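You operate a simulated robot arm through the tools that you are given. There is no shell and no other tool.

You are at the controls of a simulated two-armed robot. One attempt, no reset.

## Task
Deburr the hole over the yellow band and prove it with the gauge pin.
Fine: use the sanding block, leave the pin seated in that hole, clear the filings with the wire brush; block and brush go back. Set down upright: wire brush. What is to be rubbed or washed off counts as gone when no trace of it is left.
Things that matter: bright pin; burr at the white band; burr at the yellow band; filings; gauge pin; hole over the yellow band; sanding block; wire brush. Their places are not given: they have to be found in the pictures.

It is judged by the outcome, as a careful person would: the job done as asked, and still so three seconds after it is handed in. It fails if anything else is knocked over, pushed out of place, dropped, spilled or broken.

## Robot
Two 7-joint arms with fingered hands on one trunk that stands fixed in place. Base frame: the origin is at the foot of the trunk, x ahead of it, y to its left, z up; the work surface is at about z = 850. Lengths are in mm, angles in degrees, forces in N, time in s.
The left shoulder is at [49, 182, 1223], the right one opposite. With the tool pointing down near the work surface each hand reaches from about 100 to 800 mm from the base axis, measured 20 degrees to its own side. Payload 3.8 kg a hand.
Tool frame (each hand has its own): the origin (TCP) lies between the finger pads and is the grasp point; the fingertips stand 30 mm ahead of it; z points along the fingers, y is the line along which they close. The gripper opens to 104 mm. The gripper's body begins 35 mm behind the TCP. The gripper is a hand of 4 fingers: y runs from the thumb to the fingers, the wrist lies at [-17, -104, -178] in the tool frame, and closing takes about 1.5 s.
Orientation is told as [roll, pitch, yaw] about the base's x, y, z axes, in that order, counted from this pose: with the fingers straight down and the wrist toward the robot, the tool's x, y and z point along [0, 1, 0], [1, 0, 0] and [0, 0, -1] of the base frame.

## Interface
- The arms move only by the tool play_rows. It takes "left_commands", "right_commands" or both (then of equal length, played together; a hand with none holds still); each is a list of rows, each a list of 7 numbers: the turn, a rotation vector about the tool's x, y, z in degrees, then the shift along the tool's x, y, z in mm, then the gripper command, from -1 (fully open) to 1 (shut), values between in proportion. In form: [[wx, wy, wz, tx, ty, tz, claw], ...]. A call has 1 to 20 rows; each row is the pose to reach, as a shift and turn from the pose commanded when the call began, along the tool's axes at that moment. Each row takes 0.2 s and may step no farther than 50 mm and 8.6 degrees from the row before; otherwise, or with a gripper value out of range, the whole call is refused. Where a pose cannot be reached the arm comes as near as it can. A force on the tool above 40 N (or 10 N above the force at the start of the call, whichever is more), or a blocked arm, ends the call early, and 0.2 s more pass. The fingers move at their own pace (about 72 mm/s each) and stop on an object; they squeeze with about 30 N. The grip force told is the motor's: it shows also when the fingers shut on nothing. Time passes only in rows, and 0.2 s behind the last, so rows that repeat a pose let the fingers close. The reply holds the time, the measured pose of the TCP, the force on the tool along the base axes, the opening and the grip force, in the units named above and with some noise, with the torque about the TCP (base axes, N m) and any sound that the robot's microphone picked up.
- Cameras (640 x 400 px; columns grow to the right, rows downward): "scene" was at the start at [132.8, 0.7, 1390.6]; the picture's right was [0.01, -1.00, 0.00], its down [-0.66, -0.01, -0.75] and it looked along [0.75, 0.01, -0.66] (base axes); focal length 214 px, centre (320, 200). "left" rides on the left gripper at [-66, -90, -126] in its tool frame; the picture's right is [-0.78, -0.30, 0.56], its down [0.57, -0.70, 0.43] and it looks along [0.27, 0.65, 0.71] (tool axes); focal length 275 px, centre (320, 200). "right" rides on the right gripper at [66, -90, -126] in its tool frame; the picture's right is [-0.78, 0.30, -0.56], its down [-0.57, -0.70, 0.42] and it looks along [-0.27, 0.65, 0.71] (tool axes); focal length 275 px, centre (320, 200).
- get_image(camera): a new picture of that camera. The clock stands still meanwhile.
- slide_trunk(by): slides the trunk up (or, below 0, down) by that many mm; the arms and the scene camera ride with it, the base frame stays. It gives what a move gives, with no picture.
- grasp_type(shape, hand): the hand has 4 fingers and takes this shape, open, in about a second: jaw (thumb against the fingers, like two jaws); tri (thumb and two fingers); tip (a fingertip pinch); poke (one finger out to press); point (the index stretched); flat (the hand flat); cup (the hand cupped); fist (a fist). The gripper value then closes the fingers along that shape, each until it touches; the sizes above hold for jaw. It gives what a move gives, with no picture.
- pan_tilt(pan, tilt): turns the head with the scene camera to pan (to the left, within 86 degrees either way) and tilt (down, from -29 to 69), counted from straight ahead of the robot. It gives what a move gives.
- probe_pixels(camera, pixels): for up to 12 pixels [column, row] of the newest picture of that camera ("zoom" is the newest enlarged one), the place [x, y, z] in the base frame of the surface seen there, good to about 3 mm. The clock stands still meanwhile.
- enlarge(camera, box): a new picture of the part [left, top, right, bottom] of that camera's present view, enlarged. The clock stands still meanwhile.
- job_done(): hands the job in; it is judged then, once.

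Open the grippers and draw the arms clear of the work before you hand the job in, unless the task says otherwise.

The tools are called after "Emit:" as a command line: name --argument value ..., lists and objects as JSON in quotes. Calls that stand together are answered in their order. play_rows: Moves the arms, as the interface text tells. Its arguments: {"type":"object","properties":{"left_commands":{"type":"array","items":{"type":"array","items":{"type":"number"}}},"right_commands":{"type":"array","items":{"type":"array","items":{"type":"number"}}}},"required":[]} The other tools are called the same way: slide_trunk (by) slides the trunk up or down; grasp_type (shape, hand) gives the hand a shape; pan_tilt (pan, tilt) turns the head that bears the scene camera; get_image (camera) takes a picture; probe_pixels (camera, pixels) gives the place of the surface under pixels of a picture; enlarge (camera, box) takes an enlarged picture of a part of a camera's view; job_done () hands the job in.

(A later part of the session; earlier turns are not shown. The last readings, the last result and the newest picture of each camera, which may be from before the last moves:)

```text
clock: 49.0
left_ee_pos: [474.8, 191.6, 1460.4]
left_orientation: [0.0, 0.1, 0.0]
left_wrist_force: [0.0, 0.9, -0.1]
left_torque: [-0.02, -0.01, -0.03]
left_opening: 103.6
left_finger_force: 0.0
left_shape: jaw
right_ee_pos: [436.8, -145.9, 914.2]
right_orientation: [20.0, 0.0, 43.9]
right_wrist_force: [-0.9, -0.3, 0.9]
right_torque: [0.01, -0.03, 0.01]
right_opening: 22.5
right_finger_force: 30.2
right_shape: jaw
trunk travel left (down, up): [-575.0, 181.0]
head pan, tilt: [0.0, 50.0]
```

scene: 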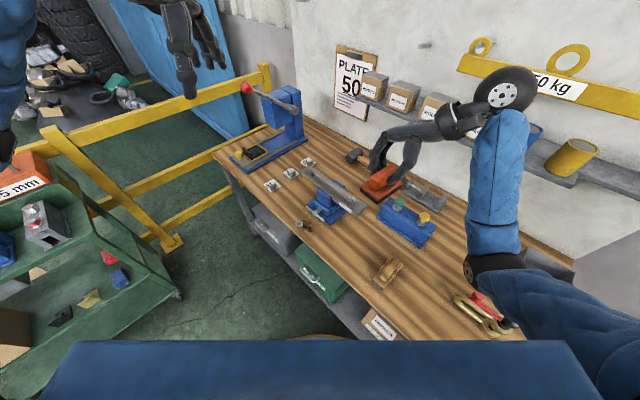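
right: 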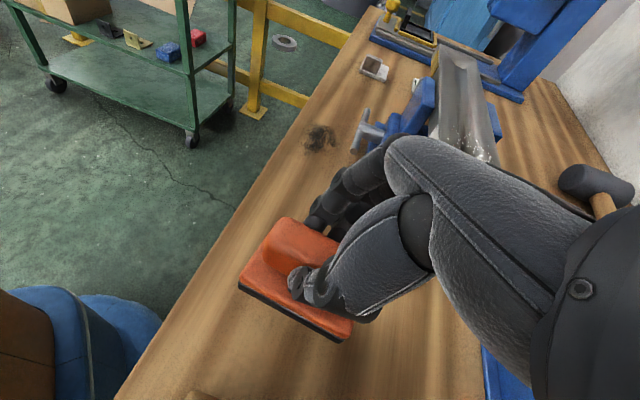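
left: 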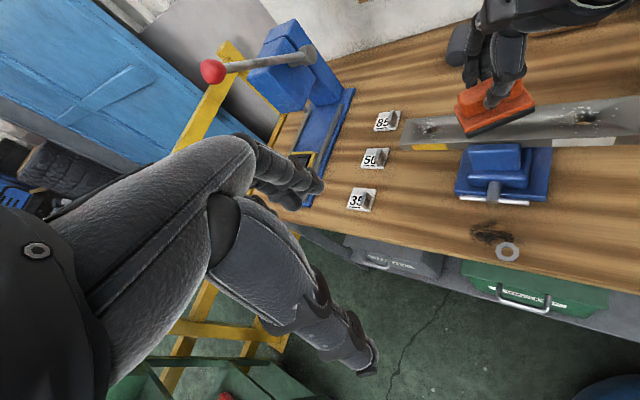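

The block is down (force +0.9 N). I open the fingers to about 62 mm, then lift up and away.

Emit:
play_rows --right_commands '[[0, 0, 0, 0, 0, 0, 0.4], [0, 0, 0, 0, 0, 0, 0.1], [0, 0, 0, 0, 0, 0, -0.2], [0, 0, 0, 0, 0, 0, -0.2], [0, 0, 0, 0, 0, 0, -0.2], [0, 0, 0, 6.8, 0, -18.8, -0.2], [0, 0, 0, 20.5, 0, -56.4, -0.2], [0, 0, 0, 34.2, 0, -94, -0.2], [0, 0, 0, 34.2, 0, -94, -0.2]]'

Emit:
enlarge --camera "scene" --box '[330, 190, 470, 300]'

Emit:
get_image --camera "right"

```text
clock: 51.0
left_ee_pos: [476.2, 191.3, 1459.3]
left_orientation: [0.0, 0.1, 0.0]
left_wrist_force: [1.0, 0.3, -0.4]
left_torque: [-0.01, 0.0, 0.04]
left_opening: 103.6
left_finger_force: 0.1
left_shape: jaw
right_ee_pos: [439.6, -145.2, 1012.4]
right_orientation: [20.1, 0.1, 43.9]
right_wrist_force: [0.1, 1.1, -0.9]
right_torque: [-0.02, -0.01, 0.01]
right_opening: 62.0
right_finger_force: 0.1
right_shape: jaw
trunk travel left (down, up): [-575.0, 181.0]
head pan, tilt: [0.0, 50.0]
```

```text
3.64 times, centred on (400, 245) of scene
```

zoom: 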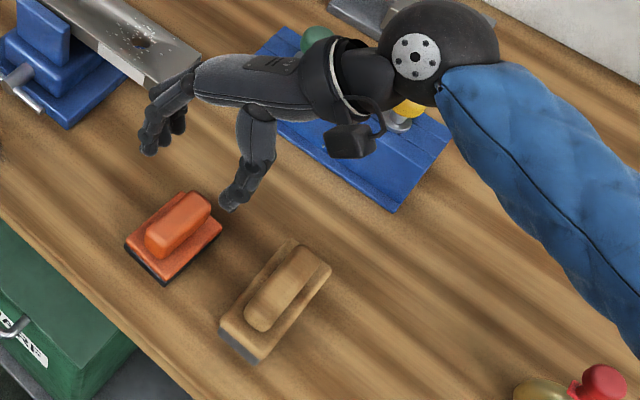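

```text
taken
```

right: 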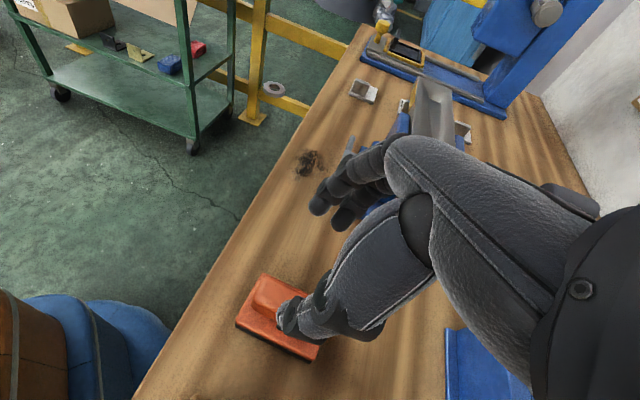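

The block stands back home. I probe its corners and those of the brush in this zoom.

Emit:
probe_pixels --camera "zoom" --pixels '[[130, 242], [168, 276], [218, 228], [180, 195], [225, 318], [262, 352], [294, 244], [327, 270], [258, 300], [278, 312], [300, 258], [314, 270]]'

```text
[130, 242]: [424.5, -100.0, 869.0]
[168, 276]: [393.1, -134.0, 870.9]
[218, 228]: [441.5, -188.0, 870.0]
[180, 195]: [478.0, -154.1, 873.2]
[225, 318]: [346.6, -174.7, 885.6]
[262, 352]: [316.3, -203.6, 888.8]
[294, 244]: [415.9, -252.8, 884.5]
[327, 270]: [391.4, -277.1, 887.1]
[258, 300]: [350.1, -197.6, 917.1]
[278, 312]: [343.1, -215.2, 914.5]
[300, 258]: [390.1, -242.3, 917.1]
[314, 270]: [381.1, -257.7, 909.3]
```

The block is home within a few mm. Brush centre is about (366.5,-227.5) with handle top z 917. I straighten the hand and move above the brush.

Emit:
play_rows --right_commands '[[0, -6.7, 0, -4, -36, 2, -0.2], [0, -13.4, 0, -8, -73, 5, -0.2], [0, -20, 0, -12.5, -109.5, 8.3, -0.2], [0, -20, 0, -12.5, -109.5, 8.3, -0.2]]'

Emit:
get_image --camera "right"

Emit:
enlarge --camera "scene" --box '[330, 190, 470, 300]'

```text
clock: 52.0
left_ee_pos: [476.6, 191.7, 1459.2]
left_orientation: [0.1, 0.0, 0.1]
left_wrist_force: [0.1, 0.9, 0.3]
left_torque: [-0.01, 0.04, 0.0]
left_opening: 103.6
left_finger_force: 0.0
left_shape: jaw
right_ee_pos: [367.1, -226.7, 1000.7]
right_orientation: [0.0, 0.0, 43.9]
right_wrist_force: [-0.3, 0.2, -0.2]
right_torque: [-0.02, 0.02, 0.0]
right_opening: 62.1
right_finger_force: 0.1
right_shape: jaw
trunk travel left (down, up): [-575.0, 181.0]
head pan, tilt: [0.0, 50.0]
```

```text
taken
```

right: 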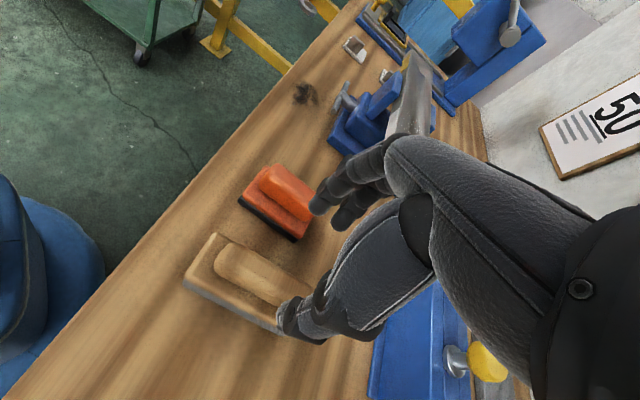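

```text
3.64 times, centred on (400, 245) of scene
```

zoom: 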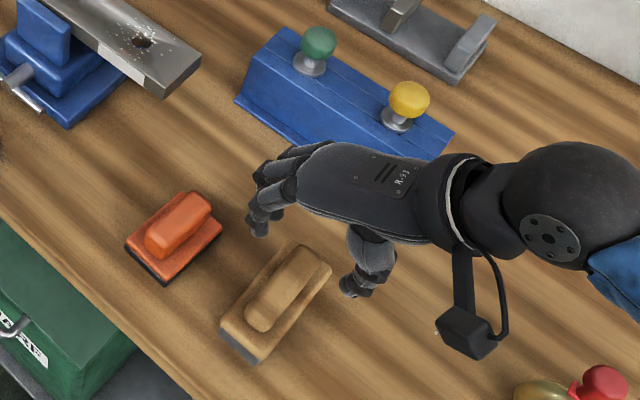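

The brush handle lies right beneath the hand. I descend to z≈919 and close.

Emit:
play_rows --right_commands '[[0, 0, 0, 0, 0, 35, -0.2], [0, 0, 0, 0, 0, 65, -0.2], [0, 0, 0, 0, 0, 81.5, -0.2], [0, 0, 0, 0, 0, 81.5, -0.2], [0, 0, 0, 0, 0, 81.5, 0.2], [0, 0, 0, 0, 0, 81.5, 0.6], [0, 0, 0, 0, 0, 81.5, 1], [0, 0, 0, 0, 0, 81.5, 1], [0, 0, 0, 0, 0, 81.5, 1], [0, 0, 0, 0, 0, 81.5, 1], [0, 0, 0, 0, 0, 81.5, 1]]'

Emit:
get_image --camera "right"

Emit:
enlarge --camera "scene" --box '[330, 190, 470, 300]'

```text
clock: 54.4
left_ee_pos: [475.0, 190.6, 1458.8]
left_orientation: [0.0, 0.1, 0.1]
left_wrist_force: [-0.6, 0.7, 0.5]
left_torque: [0.0, -0.04, 0.0]
left_opening: 103.7
left_finger_force: 0.1
left_shape: jaw
right_ee_pos: [365.8, -228.3, 920.6]
right_orientation: [0.0, 0.1, 44.0]
right_wrist_force: [-0.2, -0.4, 0.1]
right_torque: [-0.01, 0.03, 0.01]
right_opening: 20.2
right_finger_force: 30.1
right_shape: jaw
trunk travel left (down, up): [-575.0, 181.0]
head pan, tilt: [0.0, 50.0]
```

```text
taken
```

right: 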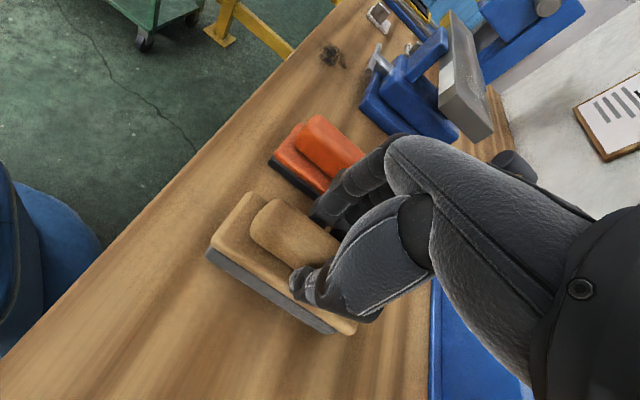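

```text
3.64 times, centred on (400, 245) of scene
```

zoom: 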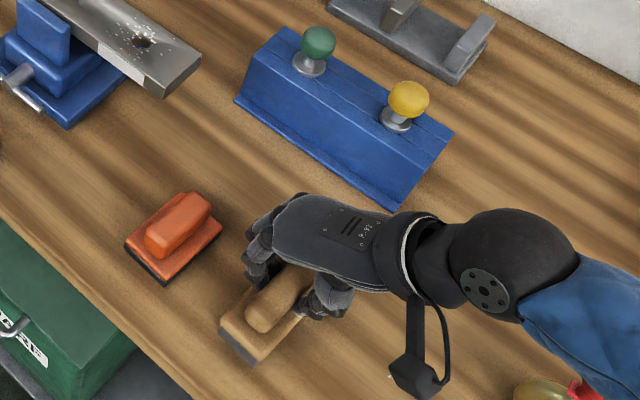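

The brush is gripped, but a floating ring (≈(492,70,974)) near the filings means the hand should lean away from it. I open, raise 7 mm, lean 15° and grip again here at home.

Emit:
play_rows --right_commands '[[0, 0, 0, 0, 0, 0, 0.4], [0, 0, 0, 0, 0, 0, 0.1], [0, 0, 0, 0, 0, 0, -0.2], [0, 0, 0, 0, 0, 0, -0.2], [0, 0, 0, 0, 0, -3.5, -0.2], [0, 5, 0, 0, 0, -7, -0.2], [0, 10, 0, 0, 0, -7, -0.2], [0, 15, 0, 0, 0, -7, -0.2], [0, 15, 0, 0, 0, -7, -0.2]]'

Emit:
get_image --camera "right"

Emit:
enlarge --camera "scene" --box '[330, 190, 470, 300]'

```text
clock: 56.4
left_ee_pos: [473.6, 190.6, 1459.4]
left_orientation: [0.0, 0.0, 0.0]
left_wrist_force: [0.5, -0.2, -0.2]
left_torque: [0.02, -0.02, -0.02]
left_opening: 103.5
left_finger_force: 0.0
left_shape: jaw
right_ee_pos: [366.0, -229.0, 928.1]
right_orientation: [15.2, 0.0, 44.0]
right_wrist_force: [-1.3, -0.4, -0.4]
right_torque: [-0.01, -0.02, -0.02]
right_opening: 62.1
right_finger_force: 0.1
right_shape: jaw
trunk travel left (down, up): [-575.0, 181.0]
head pan, tilt: [0.0, 50.0]
```

```text
taken
```

right: 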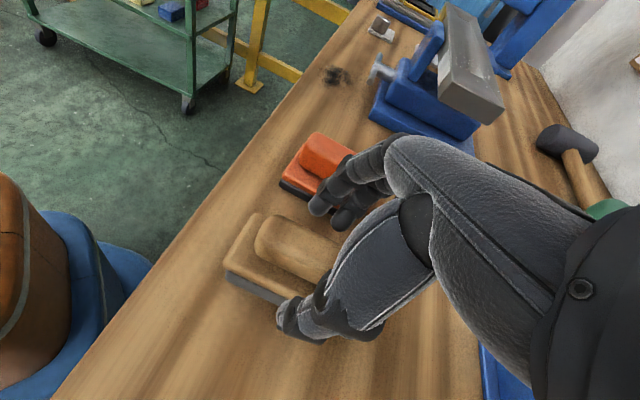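

```text
3.64 times, centred on (400, 245) of scene
```

zoom: 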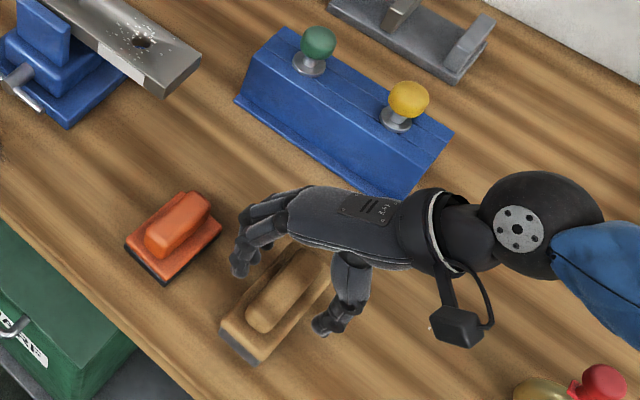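

The leaned hand straddles the brush handle. I close the fingers and confirm the grip.

Emit:
play_rows --right_commands '[[0, 0, 0, 0, 0, 0, 0.2], [0, 0, 0, 0, 0, 0, 0.6], [0, 0, 0, 0, 0, 0, 1], [0, 0, 0, 0, 0, 0, 1], [0, 0, 0, 0, 0, 0, 1], [0, 0, 0, 0, 0, 0, 1], [0, 0, 0, 0, 0, 0, 1]]'

Emit:
enlarge --camera "scene" --box '[330, 190, 470, 300]'

Emit:
get_image --camera "right"

```text
clock: 58.0
left_ee_pos: [474.4, 190.9, 1459.1]
left_orientation: [0.0, 0.1, 0.0]
left_wrist_force: [0.2, 0.5, -0.8]
left_torque: [-0.01, 0.03, 0.02]
left_opening: 103.6
left_finger_force: 0.1
left_shape: jaw
right_ee_pos: [364.8, -228.5, 926.1]
right_orientation: [15.0, 0.0, 44.0]
right_wrist_force: [0.1, -0.4, 0.1]
right_torque: [0.01, -0.01, -0.02]
right_opening: 20.8
right_finger_force: 29.7
right_shape: jaw
trunk travel left (down, up): [-575.0, 181.0]
head pan, tilt: [0.0, 50.0]
```

```text
3.64 times, centred on (400, 245) of scene
```

zoom: 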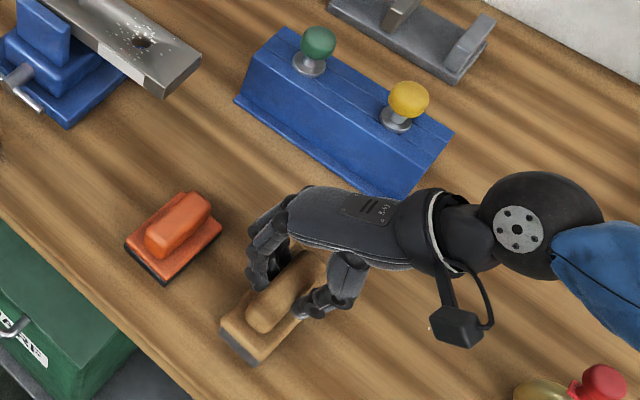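

```text
taken
```

right: 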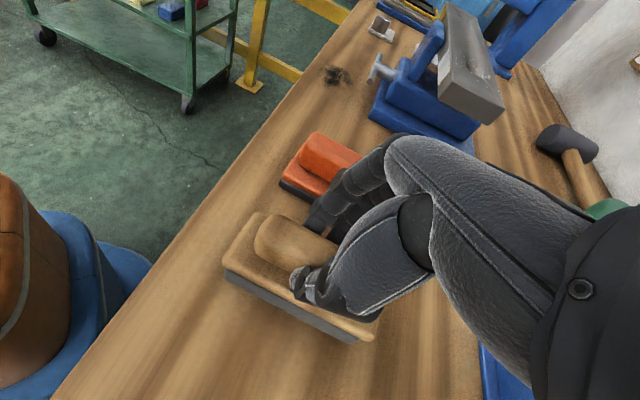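

The brush is gripped (20.8 mm, 30 N); home pose TCP (366,-228.5,926), lean 15°, yaw 44. I lift it straight up 290 mm.

Emit:
play_rows --right_commands '[[0, 0, 0, 5.2, 0, -19.3, 1], [0, 0, 0, 15.5, 0, -58, 1], [0, 0, 0, 27.2, 0, -101.4, 1], [0, 0, 0, 38.9, 0, -144.9, 1], [0, 0, 0, 50.5, 0, -188.4, 1], [0, 0, 0, 62.2, 0, -231.8, 1], [0, 0, 0, 75.1, 0, -280.1, 1], [0, 0, 0, 75.1, 0, -280.1, 1]]'

Emit:
slide_trunk --by -120

Emit:
get_image --camera "scene"

```text
clock: 59.8
left_ee_pos: [475.5, 191.1, 1460.9]
left_orientation: [0.0, 0.1, 0.0]
left_wrist_force: [-0.2, 0.1, 0.1]
left_torque: [-0.03, -0.04, 0.0]
left_opening: 103.7
left_finger_force: 0.1
left_shape: jaw
right_ee_pos: [363.7, -229.7, 1216.7]
right_orientation: [15.0, 0.0, 44.0]
right_wrist_force: [0.1, -0.1, -0.9]
right_torque: [-0.03, -0.01, 0.0]
right_opening: 20.5
right_finger_force: 29.8
right_shape: jaw
trunk travel left (down, up): [-575.0, 181.0]
head pan, tilt: [0.0, 50.0]
```

```text
clock: 61.3
left_ee_pos: [474.7, 191.4, 1340.7]
left_orientation: [0.0, 0.0, 0.1]
left_wrist_force: [0.4, -0.4, 0.6]
left_torque: [0.02, 0.0, -0.03]
left_opening: 103.6
left_finger_force: 0.0
left_shape: jaw
right_ee_pos: [363.6, -229.6, 1096.9]
right_orientation: [15.0, 0.0, 44.0]
right_wrist_force: [0.0, -0.1, -1.9]
right_torque: [-0.04, -0.01, 0.0]
right_opening: 20.7
right_finger_force: 30.0
right_shape: jaw
trunk travel left (down, up): [-455.0, 301.0]
head pan, tilt: [0.0, 50.0]
```

```text
taken
```

scene: 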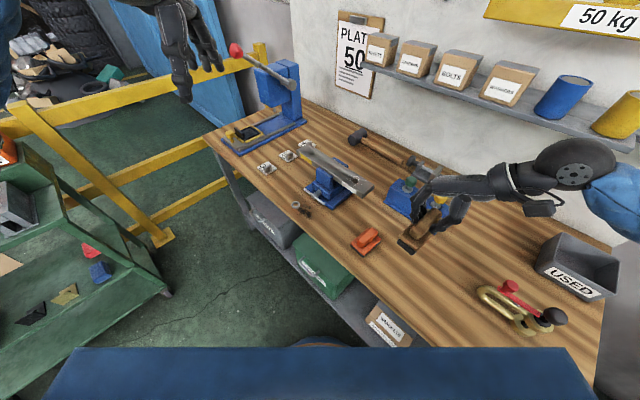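

The brush is in hand. I enlarge the filings/vise area from here for a second set of measurements before travelling.

Emit:
enlarge --camera "scene" --box '[275, 155, 365, 235]'

```text
5.00 times, centred on (320, 195) of scene
```

zoom: 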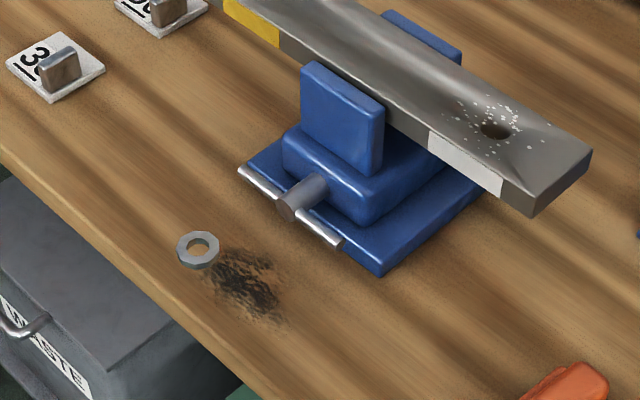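

Emit:
probe_pixels --camera "zoom" --pixels '[[182, 252], [213, 245], [198, 266], [198, 236], [245, 168], [340, 242], [288, 215], [305, 75], [375, 165], [205, 272], [285, 325], [240, 245]]'

```text
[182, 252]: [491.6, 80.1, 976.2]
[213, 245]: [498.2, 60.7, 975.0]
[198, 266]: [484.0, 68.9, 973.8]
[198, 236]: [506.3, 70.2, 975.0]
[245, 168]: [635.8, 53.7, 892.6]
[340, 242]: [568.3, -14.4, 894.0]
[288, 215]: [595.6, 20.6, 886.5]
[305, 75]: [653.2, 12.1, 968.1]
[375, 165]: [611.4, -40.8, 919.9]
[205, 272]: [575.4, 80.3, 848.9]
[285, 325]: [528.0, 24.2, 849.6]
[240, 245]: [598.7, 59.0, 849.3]
```

The ring is confirmed at about (495,70,975), the vise screw end at v≈405. I travel with the brush high (bottom ≈1020) to above (568,80), beyond the ring.

Emit:
play_rows --right_commands '[[0, 0, 0, 8.7, 40.2, 2.3, 1], [0, 0, 0, 17.4, 80.4, 4.6, 1], [0, 0, 0, 26, 120.6, 6.9, 1], [0, 0, 0, 34.7, 160.8, 9.2, 1], [0, 0, 0, 43.4, 201, 11.6, 1], [0, 0, 0, 52.1, 241.3, 13.9, 1], [0, 0, 0, 60.7, 281.5, 16.2, 1], [0, 0, 0, 69.4, 321.7, 18.5, 1], [0, 0, 0, 78.1, 361.9, 20.8, 1], [0, 0, 0, 78.1, 361.9, 20.8, 1]]'

Emit:
get_image --camera "scene"

Emit:
get_image --camera "left"

Emit:
get_image --camera "right"

```text
clock: 63.5
left_ee_pos: [474.5, 188.8, 1340.0]
left_orientation: [-0.1, 0.1, 0.1]
left_wrist_force: [-0.5, -0.4, 0.6]
left_torque: [0.01, 0.01, 0.0]
left_opening: 103.9
left_finger_force: 0.1
left_shape: jaw
right_ee_pos: [569.1, 81.9, 1097.3]
right_orientation: [15.0, 0.0, 44.0]
right_wrist_force: [-0.5, 0.6, -0.4]
right_torque: [0.04, 0.03, 0.03]
right_opening: 20.5
right_finger_force: 29.9
right_shape: jaw
trunk travel left (down, up): [-455.0, 301.0]
head pan, tilt: [0.0, 50.0]
```

```text
taken
```

scene: 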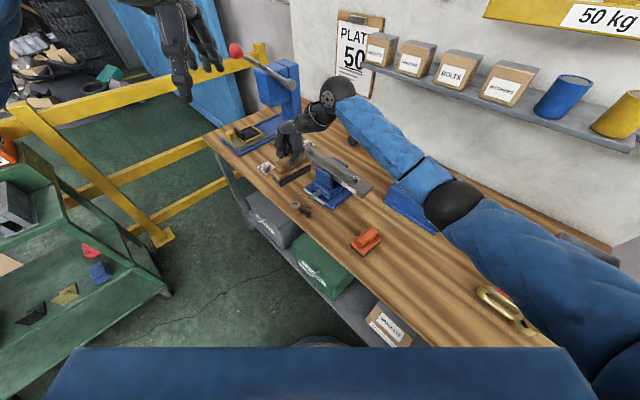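

```text
taken
```

left: 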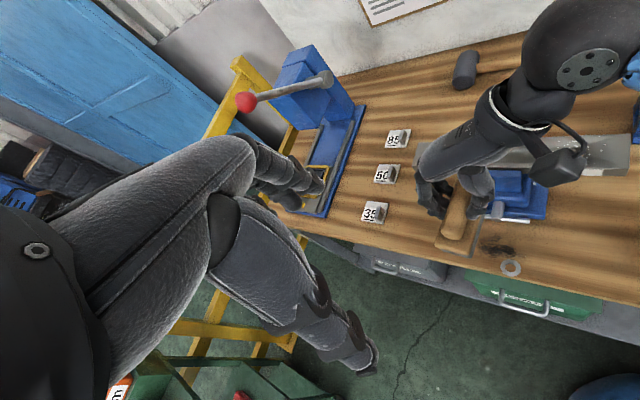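

```text
taken
```

right: 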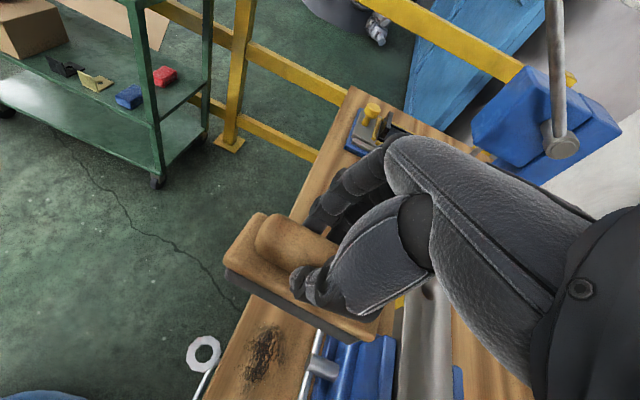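

The brush hovers over the bench left of the ring (left view: brush (460,215), ring (512,268)). I descend to about 10 mm above the bench.

Emit:
play_rows --right_commands '[[0, 0, 0, -8.3, 0, 30.9, 1], [0, 0, 0, -16.6, 0, 61.8, 1], [0, 0, 0, -24.9, 0, 92.7, 1], [0, 0, 0, -33.1, 0, 123.6, 1], [0, 0, 0, -41.4, 0, 154.6, 1], [0, 0, 0, -41.4, 0, 154.6, 1]]'

Emit:
enlarge --camera "scene" --box '[245, 130, 365, 230]'

Emit:
enlarge --camera "left" --box '[400, 120, 600, 300]'

Emit:
get_image --camera "right"

```text
clock: 64.9
left_ee_pos: [474.0, 190.6, 1339.2]
left_orientation: [0.1, 0.2, 0.0]
left_wrist_force: [0.7, -0.1, -0.9]
left_torque: [0.0, 0.01, 0.03]
left_opening: 103.8
left_finger_force: 0.0
left_shape: jaw
right_ee_pos: [569.7, 79.4, 938.6]
right_orientation: [15.0, 0.0, 43.9]
right_wrist_force: [-0.2, 0.4, -1.2]
right_torque: [0.0, -0.05, 0.01]
right_opening: 20.5
right_finger_force: 30.1
right_shape: jaw
trunk travel left (down, up): [-455.0, 301.0]
head pan, tilt: [0.0, 50.0]
```

```text
4.00 times, centred on (305, 180) of scene
```

zoom: 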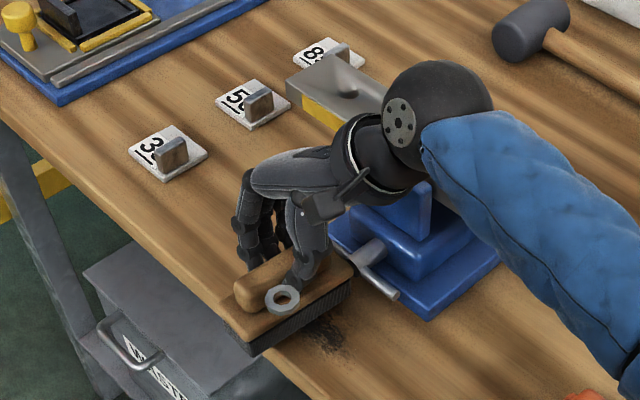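

```text
2.22 times, centred on (500, 210) of left
```

zoom: 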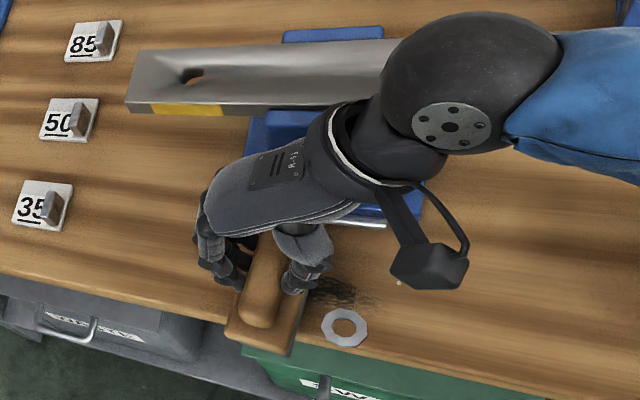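

```text
taken
```

right: 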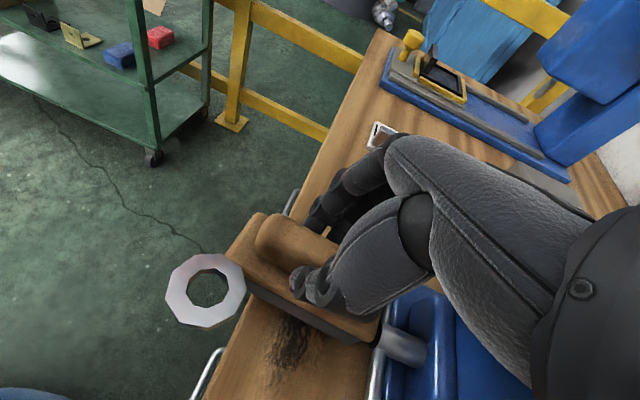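

Everything clears the ring. I lower to contact in small steps and watch the force.

Emit:
play_rows --right_commands '[[0, 0, 0, -1.6, 0, 5.8, 1], [0, 0, 0, -2.6, 0, 9.7, 1], [0, 0, 0, -2.8, 0, 10.6, 1], [0, 0, 0, -2.8, 0, 10.6, 1]]'

```text
clock: 65.9
left_ee_pos: [474.3, 191.4, 1338.8]
left_orientation: [0.0, 0.2, -0.1]
left_wrist_force: [-0.4, -0.1, 0.3]
left_torque: [0.0, 0.0, 0.0]
left_opening: 103.7
left_finger_force: 0.0
left_shape: jaw
right_ee_pos: [569.8, 80.7, 926.0]
right_orientation: [15.0, 0.0, 44.0]
right_wrist_force: [0.8, 0.2, -1.4]
right_torque: [0.01, 0.03, 0.0]
right_opening: 20.2
right_finger_force: 29.5
right_shape: jaw
trunk travel left (down, up): [-455.0, 301.0]
head pan, tilt: [0.0, 50.0]
```

Not yet in contact (-1.4 N). I go down 2 mm more.

Emit:
play_rows --right_commands '[[0, 0, 0, -0.3, 0, 1, 1], [0, 0, 0, -0.5, 0, 2, 1], [0, 0, 0, -0.5, 0, 2, 1]]'

```text
clock: 66.7
left_ee_pos: [475.6, 189.8, 1340.4]
left_orientation: [0.0, 0.0, 0.0]
left_wrist_force: [-0.8, -1.1, -0.1]
left_torque: [0.01, 0.0, 0.0]
left_opening: 103.7
left_finger_force: 0.0
left_shape: jaw
right_ee_pos: [568.9, 80.7, 926.5]
right_orientation: [15.1, -0.1, 43.8]
right_wrist_force: [-0.2, -1.3, 5.9]
right_torque: [-0.01, -0.05, 0.04]
right_opening: 20.7
right_finger_force: 29.9
right_shape: jaw
trunk travel left (down, up): [-455.0, 301.0]
head pan, tilt: [0.0, 50.0]
```

Contact at 6 N. Now I sweep the brush back and forth along the bench over the filings, keeping the far end short of the vise screw.

Emit:
play_rows --right_commands '[[0, 0, 0, 0, 8, 0, 1], [0, 0, 0, 0, -8, 0, 1], [0, 0, 0, 0, -24, 0, 1], [0, 0, 0, 0, -40, 0, 1], [0, 0, 0, 0, -56, 0, 1], [0, 0, 0, 0, -72, 0, 1], [0, 0, 0, 0, -80, 0, 1], [0, 0, 0, 0, -64, 0, 1], [0, 0, 0, 0, -48, 0, 1], [0, 0, 0, 0, -32, 0, 1], [0, 0, 0, 0, -16, 0, 1], [0, 0, 0, 0, 0, 0, 1], [0, 0, 0, 0, 8, 0, 1], [0, 0, 0, 2.4, -10, 0.7, 1], [0, 0, 0, 4.8, -28, 1.3, 1], [0, 0, 0, 4.8, -46, 1.3, 1], [0, 0, 0, 4.8, -64, 1.3, 1], [0, 0, 0, 4.8, -78, 1.3, 1], [0, 0, 0, 2.4, -60, 0.7, 1], [0, 0, 0, 0, -40, 0, 1]]'

Emit:
get_image --camera "scene"

Emit:
get_image --camera "right"

```text
clock: 70.9
left_ee_pos: [474.2, 190.8, 1340.8]
left_orientation: [0.0, 0.0, 0.0]
left_wrist_force: [-0.3, 0.6, 0.3]
left_torque: [0.0, 0.0, -0.03]
left_opening: 103.6
left_finger_force: 0.1
left_shape: jaw
right_ee_pos: [538.6, 53.7, 925.7]
right_orientation: [15.0, 0.1, 43.9]
right_wrist_force: [-2.7, -1.4, 7.8]
right_torque: [0.0, 0.09, 0.01]
right_opening: 21.0
right_finger_force: 30.2
right_shape: jaw
trunk travel left (down, up): [-455.0, 301.0]
head pan, tilt: [0.0, 50.0]
```

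```text
taken
```

scene: 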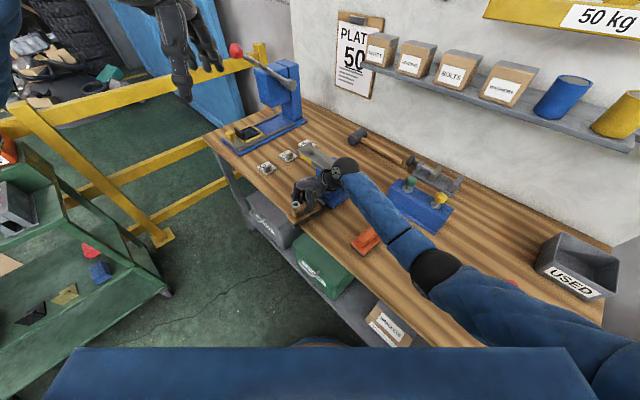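

```text
taken
```

right: 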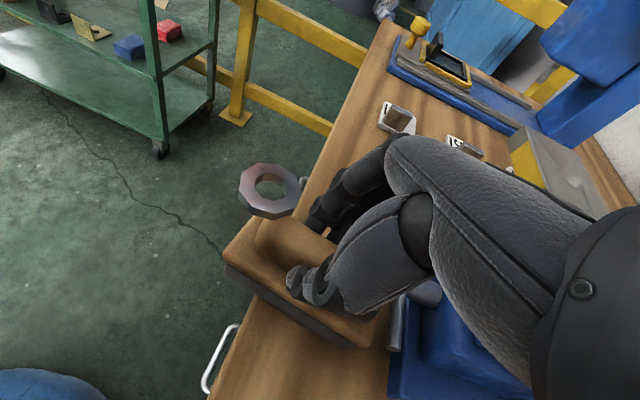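

The sweep ran cleanly and the ring is untouched. I slide back to the +u end and lift straight up to inspect.

Emit:
play_rows --right_commands '[[0, 0, 0, 0, 20, 0, 1], [0, 0, 0, 0, 40, 0, 1], [0, 0, 0, 5.2, 42, -19.3, 1], [0, 0, 0, 13, 42, -48.3, 1], [0, 0, 0, 22, 42, -82.1, 1], [0, 0, 0, 31.1, 42, -116, 1], [0, 0, 0, 44, 42, -164.2, 1], [0, 0, 0, 44, 42, -164.2, 1]]'

Emit:
enlarge --camera "scene" --box '[275, 155, 365, 235]'

Emit:
enlarge --camera "left" --box '[400, 180, 600, 320]'

Emit:
get_image --camera "right"

```text
clock: 72.7
left_ee_pos: [474.7, 190.8, 1340.1]
left_orientation: [0.0, 0.1, 0.0]
left_wrist_force: [1.0, -0.5, 0.3]
left_torque: [0.01, -0.01, 0.02]
left_opening: 103.4
left_finger_force: 0.1
left_shape: jaw
right_ee_pos: [569.8, 83.2, 1092.6]
right_orientation: [15.0, 0.2, 43.9]
right_wrist_force: [-0.4, 0.6, -1.1]
right_torque: [-0.02, 0.03, 0.01]
right_opening: 20.6
right_finger_force: 30.3
right_shape: jaw
trunk travel left (down, up): [-455.0, 301.0]
head pan, tilt: [0.0, 50.0]
```

```text
5.00 times, centred on (320, 195) of scene
```

zoom: 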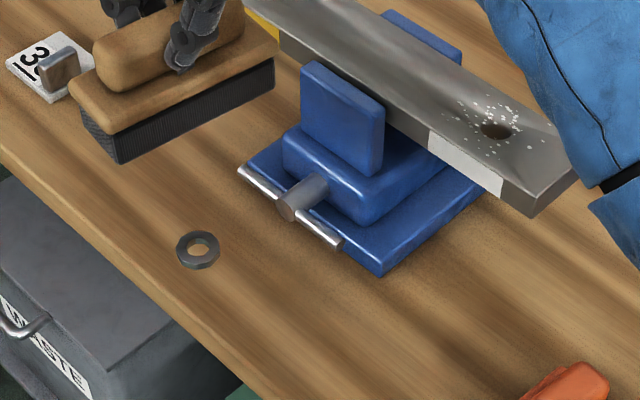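

```text
2.86 times, centred on (500, 250) of left
```

zoom: 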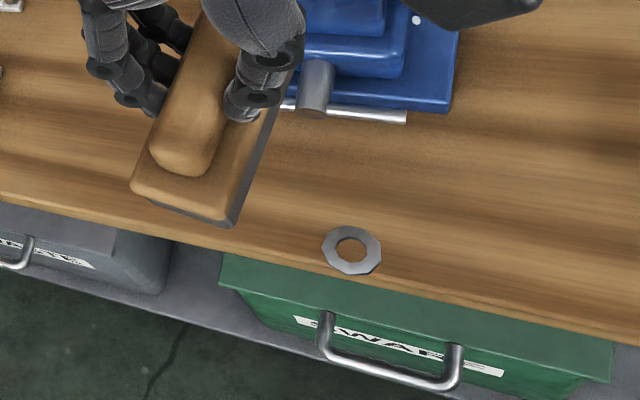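

```text
taken
```

right: 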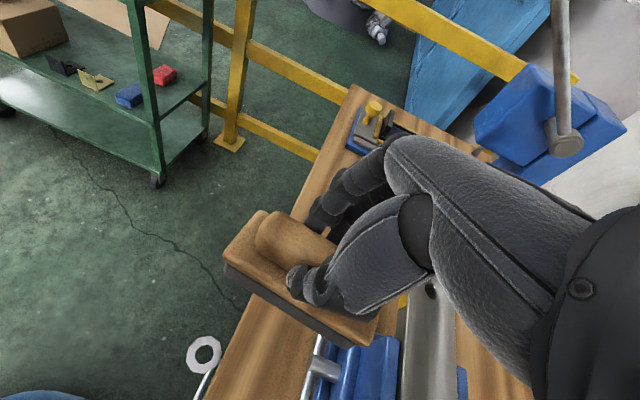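

The filings patch is gone in both views. I enlarge once more to look for faint traces.

Emit:
enlarge --camera "scene" --box '[300, 190, 340, 225]'

Emit:
enlarge --camera "left" --box '[455, 210, 555, 280]'

```text
11.43 times, centred on (320, 208) of scene
```

zoom: 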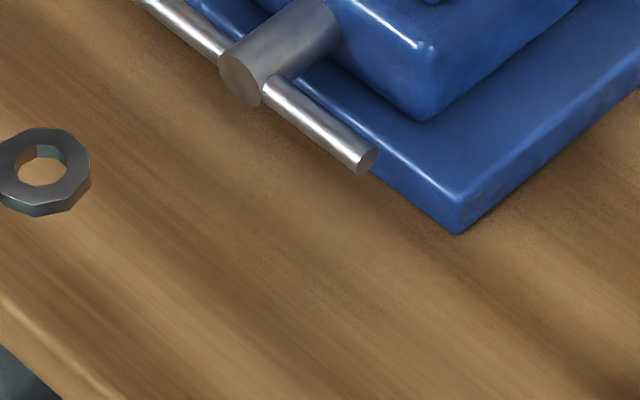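

```text
5.71 times, centred on (505, 245) of left
```

zoom: 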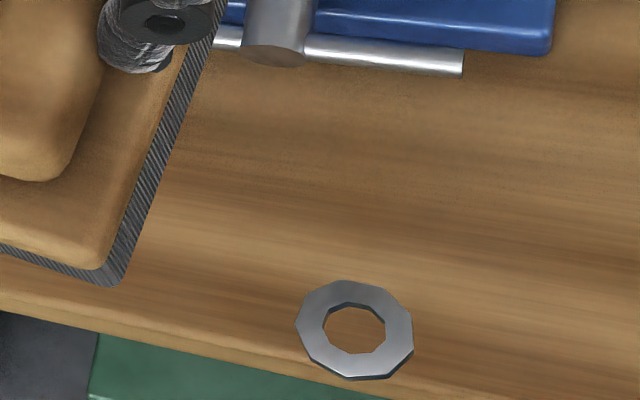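

The bench is clean. I carry the brush back along the same path to above its home.

Emit:
play_rows --right_commands '[[0, 0, 0, -8.6, -40.4, -2.6, 1], [0, 0, 0, -17.2, -80.9, -5.3, 1], [0, 0, 0, -25.8, -121.3, -7.9, 1], [0, 0, 0, -34.4, -161.7, -10.6, 1], [0, 0, 0, -43, -202.2, -13.2, 1], [0, 0, 0, -51.6, -242.6, -15.9, 1], [0, 0, 0, -60.2, -283, -18.5, 1], [0, 0, 0, -68.8, -323.5, -21.2, 1], [0, 0, 0, -77.4, -363.9, -23.8, 1], [0, 0, 0, -77.4, -363.9, -23.8, 1]]'

Emit:
slide_trunk --by 120

Emit:
get_image --camera "scene"

```text
clock: 74.9
left_ee_pos: [476.3, 191.5, 1340.5]
left_orientation: [0.0, 0.1, 0.1]
left_wrist_force: [-0.9, 0.1, -0.2]
left_torque: [-0.02, 0.01, -0.01]
left_opening: 103.8
left_finger_force: 0.1
left_shape: jaw
right_ee_pos: [365.0, -227.3, 1096.5]
right_orientation: [15.0, 0.0, 43.9]
right_wrist_force: [-0.5, -0.2, -1.1]
right_torque: [-0.03, -0.01, -0.01]
right_opening: 20.7
right_finger_force: 29.6
right_shape: jaw
trunk travel left (down, up): [-455.0, 301.0]
head pan, tilt: [0.0, 50.0]
```

```text
clock: 76.4
left_ee_pos: [474.7, 190.4, 1459.1]
left_orientation: [0.1, 0.0, 0.0]
left_wrist_force: [-0.5, 0.6, 0.1]
left_torque: [0.02, -0.02, 0.02]
left_opening: 103.7
left_finger_force: 0.0
left_shape: jaw
right_ee_pos: [365.1, -228.1, 1216.2]
right_orientation: [15.1, 0.1, 43.9]
right_wrist_force: [0.1, 0.6, -0.6]
right_torque: [0.04, 0.02, 0.03]
right_opening: 20.4
right_finger_force: 29.8
right_shape: jaw
trunk travel left (down, up): [-575.0, 181.0]
head pan, tilt: [0.0, 50.0]
```

```text
taken
```

scene: 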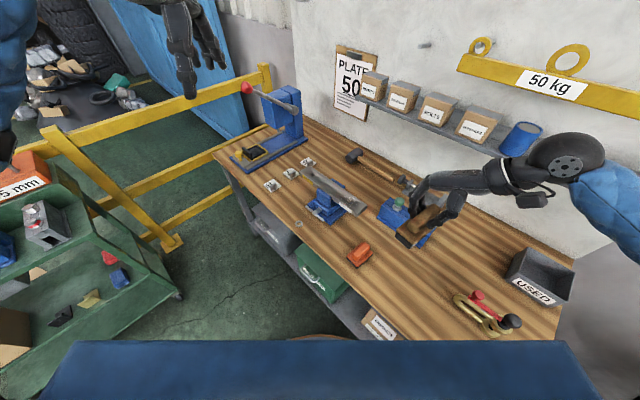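

Brush is above home at (365,-228,1216). I descend to about 12 mm above the bench.

Emit:
play_rows --right_commands '[[0, 0, 0, -10, 0, 38, 1], [0, 0, 0, -20.7, 0, 77.3, 1], [0, 0, 0, -31.1, 0, 116, 1], [0, 0, 0, -41.4, 0, 154.6, 1], [0, 0, 0, -51.8, 0, 193.2, 1], [0, 0, 0, -62.2, 0, 231.8, 1], [0, 0, 0, -72, 0, 268.5, 1], [0, 0, 0, -72, 0, 268.5, 1]]'

Emit:
get_image --camera "right"

Emit:
enlarge --camera "scene" --box '[330, 190, 470, 300]'

```text
clock: 78.2
left_ee_pos: [473.8, 191.1, 1459.6]
left_orientation: [0.1, -0.1, 0.0]
left_wrist_force: [-0.5, -0.2, 0.1]
left_torque: [-0.03, 0.0, -0.02]
left_opening: 103.8
left_finger_force: 0.0
left_shape: jaw
right_ee_pos: [364.0, -226.9, 940.8]
right_orientation: [15.0, 0.1, 44.1]
right_wrist_force: [-0.2, 0.1, -1.0]
right_torque: [0.0, 0.03, -0.01]
right_opening: 21.0
right_finger_force: 29.8
right_shape: jaw
trunk travel left (down, up): [-575.0, 181.0]
head pan, tilt: [0.0, 50.0]
```

```text
taken
```

right: 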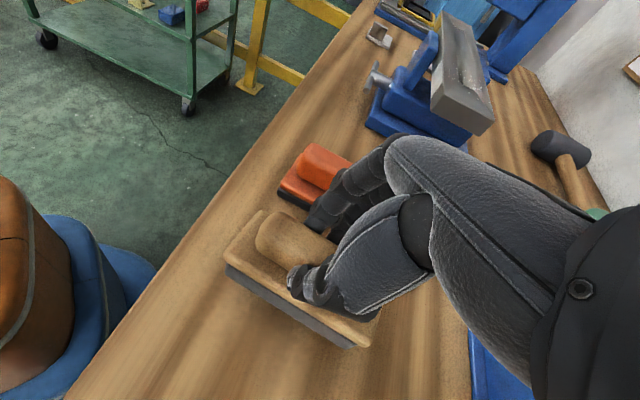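

```text
3.64 times, centred on (400, 245) of scene
```

zoom: 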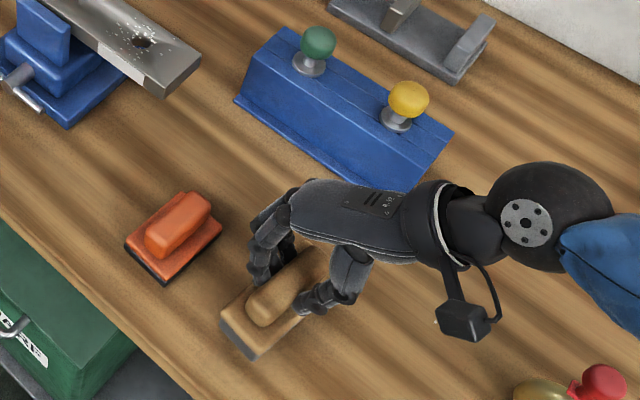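

The brush lines up with its home. I lower to contact in small steps.

Emit:
play_rows --right_commands '[[0, 0, 0, -1.6, 0, 5.8, 1], [0, 0, 0, -2.6, 0, 9.7, 1], [0, 0, 0, -3.1, 0, 11.6, 1], [0, 0, 0, -3.1, 0, 11.6, 1]]'

```text
clock: 79.2
left_ee_pos: [475.6, 191.8, 1459.9]
left_orientation: [0.0, 0.1, -0.1]
left_wrist_force: [0.0, -0.4, 0.0]
left_torque: [-0.01, -0.01, -0.01]
left_opening: 103.7
left_finger_force: 0.0
left_shape: jaw
right_ee_pos: [363.7, -228.5, 927.1]
right_orientation: [15.1, 0.0, 44.0]
right_wrist_force: [-0.5, -0.1, -1.6]
right_torque: [-0.01, -0.02, 0.01]
right_opening: 20.9
right_finger_force: 29.9
right_shape: jaw
trunk travel left (down, up): [-575.0, 181.0]
head pan, tilt: [0.0, 50.0]
```

Emit:
play_rows --right_commands '[[0, 0, 0, -0.3, 0, 1, 1], [0, 0, 0, -0.6, 0, 2.2, 1], [0, 0, 0, -0.6, 0, 2.2, 1]]'

```text
clock: 80.0
left_ee_pos: [474.5, 190.4, 1459.6]
left_orientation: [0.0, -0.1, 0.0]
left_wrist_force: [1.1, 0.5, 0.2]
left_torque: [-0.02, 0.0, -0.03]
left_opening: 103.7
left_finger_force: 0.0
left_shape: jaw
right_ee_pos: [365.1, -229.8, 925.6]
right_orientation: [15.0, 0.0, 43.9]
right_wrist_force: [-0.3, -1.5, 1.8]
right_torque: [0.0, 0.0, -0.01]
right_opening: 20.8
right_finger_force: 30.4
right_shape: jaw
trunk travel left (down, up): [-575.0, 181.0]
head pan, tilt: [0.0, 50.0]
```

Touching (+1.8 N). I press slightly to level it, then open and lift clear.

Emit:
play_rows --right_commands '[[0, 0, 0, -0.2, 0, 0.8, 1], [0, 0, 0, -0.2, 0, 0.8, 1], [0, 0, 0, -0.2, 0, 0.8, 0.4], [0, 0, 0, -0.2, 0, 0.8, 0.1], [0, 0, 0, -0.2, 0, 0.8, -0.2], [0, 0, 0, -0.2, 0, 0.8, -0.2], [0, 0, 0, -0.2, 0, 0.8, -0.2], [0, 0, 0, 5.2, 0, -19.3, -0.2], [0, 0, 0, 15.5, 0, -58, -0.2], [0, 0, 0, 27, 0, -100, -0.2], [0, 0, 0, 27, 0, -100, -0.2]]'

Emit:
get_image --camera "right"

Emit:
enlarge --camera "scene" --box '[330, 190, 470, 300]'

```text
clock: 82.4
left_ee_pos: [476.0, 190.7, 1459.0]
left_orientation: [0.0, 0.1, 0.0]
left_wrist_force: [-1.4, 0.0, 0.1]
left_torque: [0.01, -0.01, -0.01]
left_opening: 103.8
left_finger_force: 0.1
left_shape: jaw
right_ee_pos: [363.8, -230.3, 1028.8]
right_orientation: [15.0, 0.0, 44.0]
right_wrist_force: [-0.5, -0.4, 0.2]
right_torque: [0.03, -0.02, 0.0]
right_opening: 61.9
right_finger_force: 0.0
right_shape: jaw
trunk travel left (down, up): [-575.0, 181.0]
head pan, tilt: [0.0, 50.0]
```

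```text
taken
```

right: 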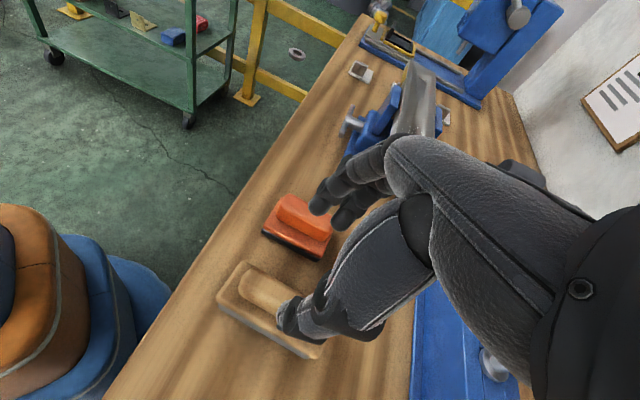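

```text
3.64 times, centred on (400, 245) of scene
```

zoom: 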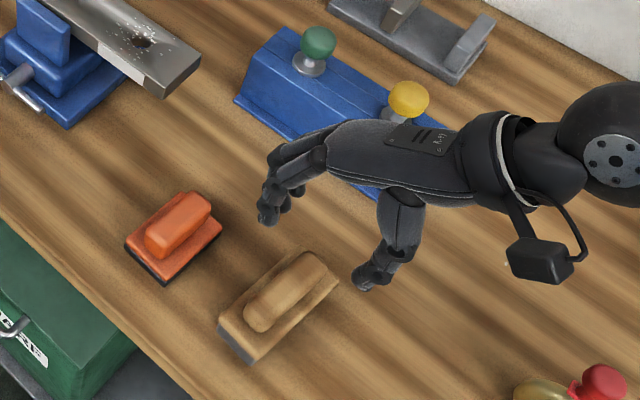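

The brush stands upright at home. I probe its corners to compare with before.

Emit:
probe_pixels --camera "zoom" --pixels '[[221, 322], [255, 358], [303, 252], [335, 282], [258, 305], [310, 262], [228, 335], [130, 242], [168, 276], [218, 228], [180, 195]]'

Emit:
enlarge --camera "scene" --box '[380, 250, 430, 300]'

```text
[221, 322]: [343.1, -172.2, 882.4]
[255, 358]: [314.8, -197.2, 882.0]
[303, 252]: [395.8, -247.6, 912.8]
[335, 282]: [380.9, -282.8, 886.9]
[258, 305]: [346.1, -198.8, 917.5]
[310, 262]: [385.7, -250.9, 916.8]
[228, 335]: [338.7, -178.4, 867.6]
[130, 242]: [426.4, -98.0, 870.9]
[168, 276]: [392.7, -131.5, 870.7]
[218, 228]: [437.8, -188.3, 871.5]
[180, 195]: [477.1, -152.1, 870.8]
```

```text
8.00 times, centred on (405, 275) of scene
```

zoom: 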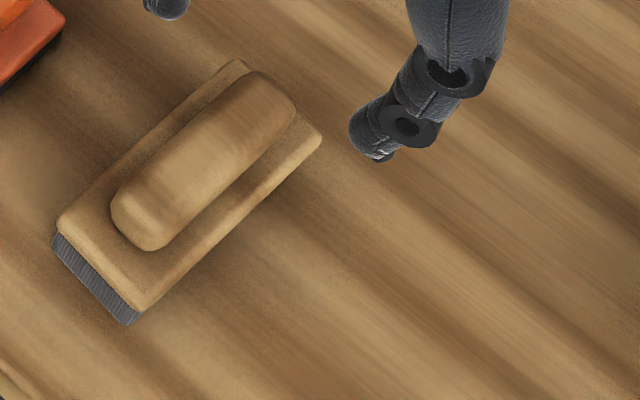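

The brush seems turned by several degrees. I probe its top corners in this closer zoom.

Emit:
probe_pixels --camera "zoom" --pixels '[[237, 66], [318, 138], [62, 222], [140, 303], [150, 140], [215, 235], [125, 215], [165, 240], [250, 82], [290, 110]]'

```text
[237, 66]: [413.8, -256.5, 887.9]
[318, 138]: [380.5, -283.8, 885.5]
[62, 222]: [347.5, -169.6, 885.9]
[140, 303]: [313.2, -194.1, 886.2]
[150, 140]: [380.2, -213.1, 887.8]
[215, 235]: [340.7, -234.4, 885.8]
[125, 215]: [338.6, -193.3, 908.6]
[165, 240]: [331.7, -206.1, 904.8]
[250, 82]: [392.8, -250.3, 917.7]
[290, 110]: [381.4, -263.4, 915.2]
```

The brush is turned about -6.5° and shifted ~4 mm, so I'll set it straight. I straighten the hand to yaw 37 over the handle.

Emit:
play_rows --right_commands '[[-0.3, -5, 2.3, -2.4, 0.7, 12.5, -0.2], [-0.6, -10, 4.6, -4.7, 1.4, 25, -0.2], [-0.92, -15, 7, -7.1, 2.1, 37.5, -0.2], [-0.92, -15, 7, -7.1, 2.1, 37.5, -0.2]]'

Emit:
get_image --camera "right"

```text
clock: 83.4
left_ee_pos: [474.9, 192.1, 1459.8]
left_orientation: [0.0, 0.2, 0.0]
left_wrist_force: [-0.1, 0.5, 0.4]
left_torque: [-0.02, 0.02, 0.02]
left_opening: 103.8
left_finger_force: 0.0
left_shape: jaw
right_ee_pos: [364.0, -226.2, 991.5]
right_orientation: [0.0, 0.0, 36.8]
right_wrist_force: [0.4, 0.0, 0.5]
right_torque: [-0.01, 0.0, 0.01]
right_opening: 62.1
right_finger_force: 0.1
right_shape: jaw
trunk travel left (down, up): [-575.0, 181.0]
head pan, tilt: [0.0, 50.0]
```

```text
taken
```

right: 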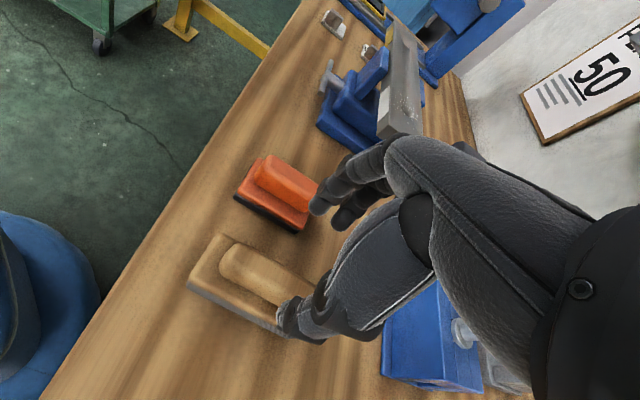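

The handle is beneath the hand. I descend, close, and check the grip.

Emit:
play_rows --right_commands '[[0, 0, 0, 0, 0, 35, -0.2], [0, 0, 0, 0, 0, 60, -0.2], [0, 0, 0, 0, 0, 72, -0.2], [0, 0, 0, 0, 0, 72, -0.2], [0, 0, 0, 0, 0, 72, 0.2], [0, 0, 0, 0, 0, 72, 0.6], [0, 0, 0, 0, 0, 72, 1], [0, 0, 0, 0, 0, 72, 1], [0, 0, 0, 0, 0, 72, 1], [0, 0, 0, 0, 0, 72, 1], [0, 0, 0, 0, 0, 72, 1]]'

```text
clock: 85.8
left_ee_pos: [473.8, 190.4, 1459.9]
left_orientation: [0.0, 0.1, 0.0]
left_wrist_force: [-0.7, -0.5, -0.2]
left_torque: [0.02, 0.03, 0.03]
left_opening: 103.7
left_finger_force: 0.0
left_shape: jaw
right_ee_pos: [364.2, -225.2, 919.0]
right_orientation: [0.0, 0.0, 36.9]
right_wrist_force: [0.9, -0.1, -0.1]
right_torque: [0.03, 0.02, 0.02]
right_opening: 23.9
right_finger_force: 30.3
right_shape: jaw
trunk travel left (down, up): [-575.0, 181.0]
head pan, tilt: [0.0, 50.0]
```

Gripped (23.9 mm). I lift 5 mm, turn +6.8°, shift, and lower back until it touches.

Emit:
play_rows --right_commands '[[0, 0, 0, 0, 0, -6, 1], [0, 0, -3.4, -1.5, 1.2, -6, 1], [0, 0, -6.8, -3, 2.4, -6, 1], [0, 0, -6.8, -3, 2.4, -6, 1]]'

Emit:
get_image --camera "right"

Emit:
enlarge --camera "scene" --box '[360, 230, 440, 300]'

```text
clock: 86.8
left_ee_pos: [474.3, 191.1, 1459.3]
left_orientation: [0.0, 0.0, 0.0]
left_wrist_force: [-1.0, -0.2, 0.0]
left_torque: [0.01, 0.02, -0.02]
left_opening: 103.8
left_finger_force: 0.1
left_shape: jaw
right_ee_pos: [368.1, -225.9, 923.7]
right_orientation: [0.0, 0.0, 43.7]
right_wrist_force: [-0.3, 0.3, -0.8]
right_torque: [-0.03, -0.01, -0.02]
right_opening: 23.5
right_finger_force: 29.9
right_shape: jaw
trunk travel left (down, up): [-575.0, 181.0]
head pan, tilt: [0.0, 50.0]
```

```text
taken
```

right: 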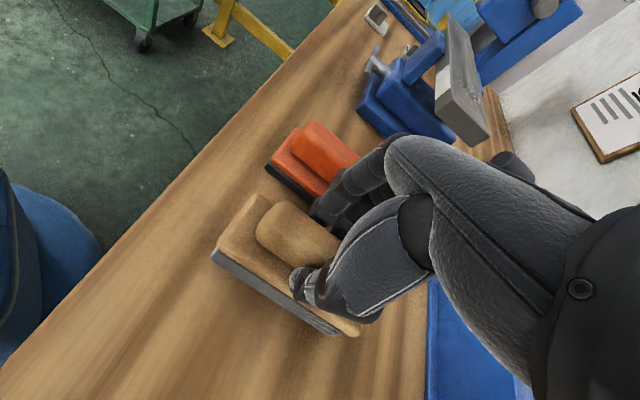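

```text
5.71 times, centred on (400, 265) of scene
```

zoom: 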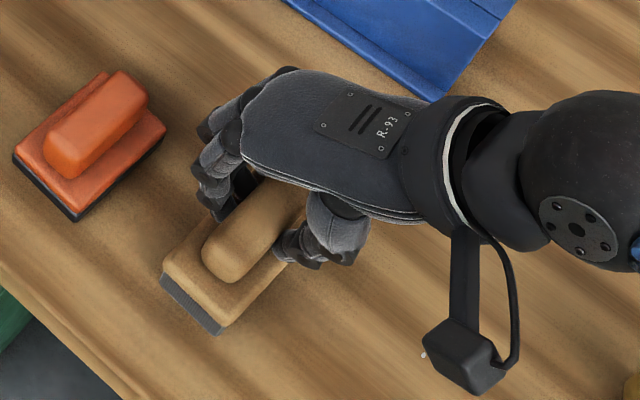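

It now looks as in the first picture of it. I lower to contact, then open and lift.

Emit:
play_rows --right_commands '[[0, 0, 0, 0, 0, 4, 1], [0, 0, 0, 0, 0, 5.5, 1], [0, 0, 0, 0, 0, 6.3, 1], [0, 0, 0, 0, 0, 6.3, 1]]'

```text
clock: 87.8
left_ee_pos: [474.1, 190.8, 1460.7]
left_orientation: [-0.1, 0.0, 0.0]
left_wrist_force: [0.0, 0.1, -0.2]
left_torque: [-0.03, 0.03, -0.01]
left_opening: 103.6
left_finger_force: 0.0
left_shape: jaw
right_ee_pos: [366.3, -226.4, 917.6]
right_orientation: [-0.1, -0.1, 43.7]
right_wrist_force: [-1.2, -2.3, 9.2]
right_torque: [-0.19, 0.23, 0.02]
right_opening: 24.1
right_finger_force: 29.8
right_shape: jaw
trunk travel left (down, up): [-575.0, 181.0]
head pan, tilt: [0.0, 50.0]
```

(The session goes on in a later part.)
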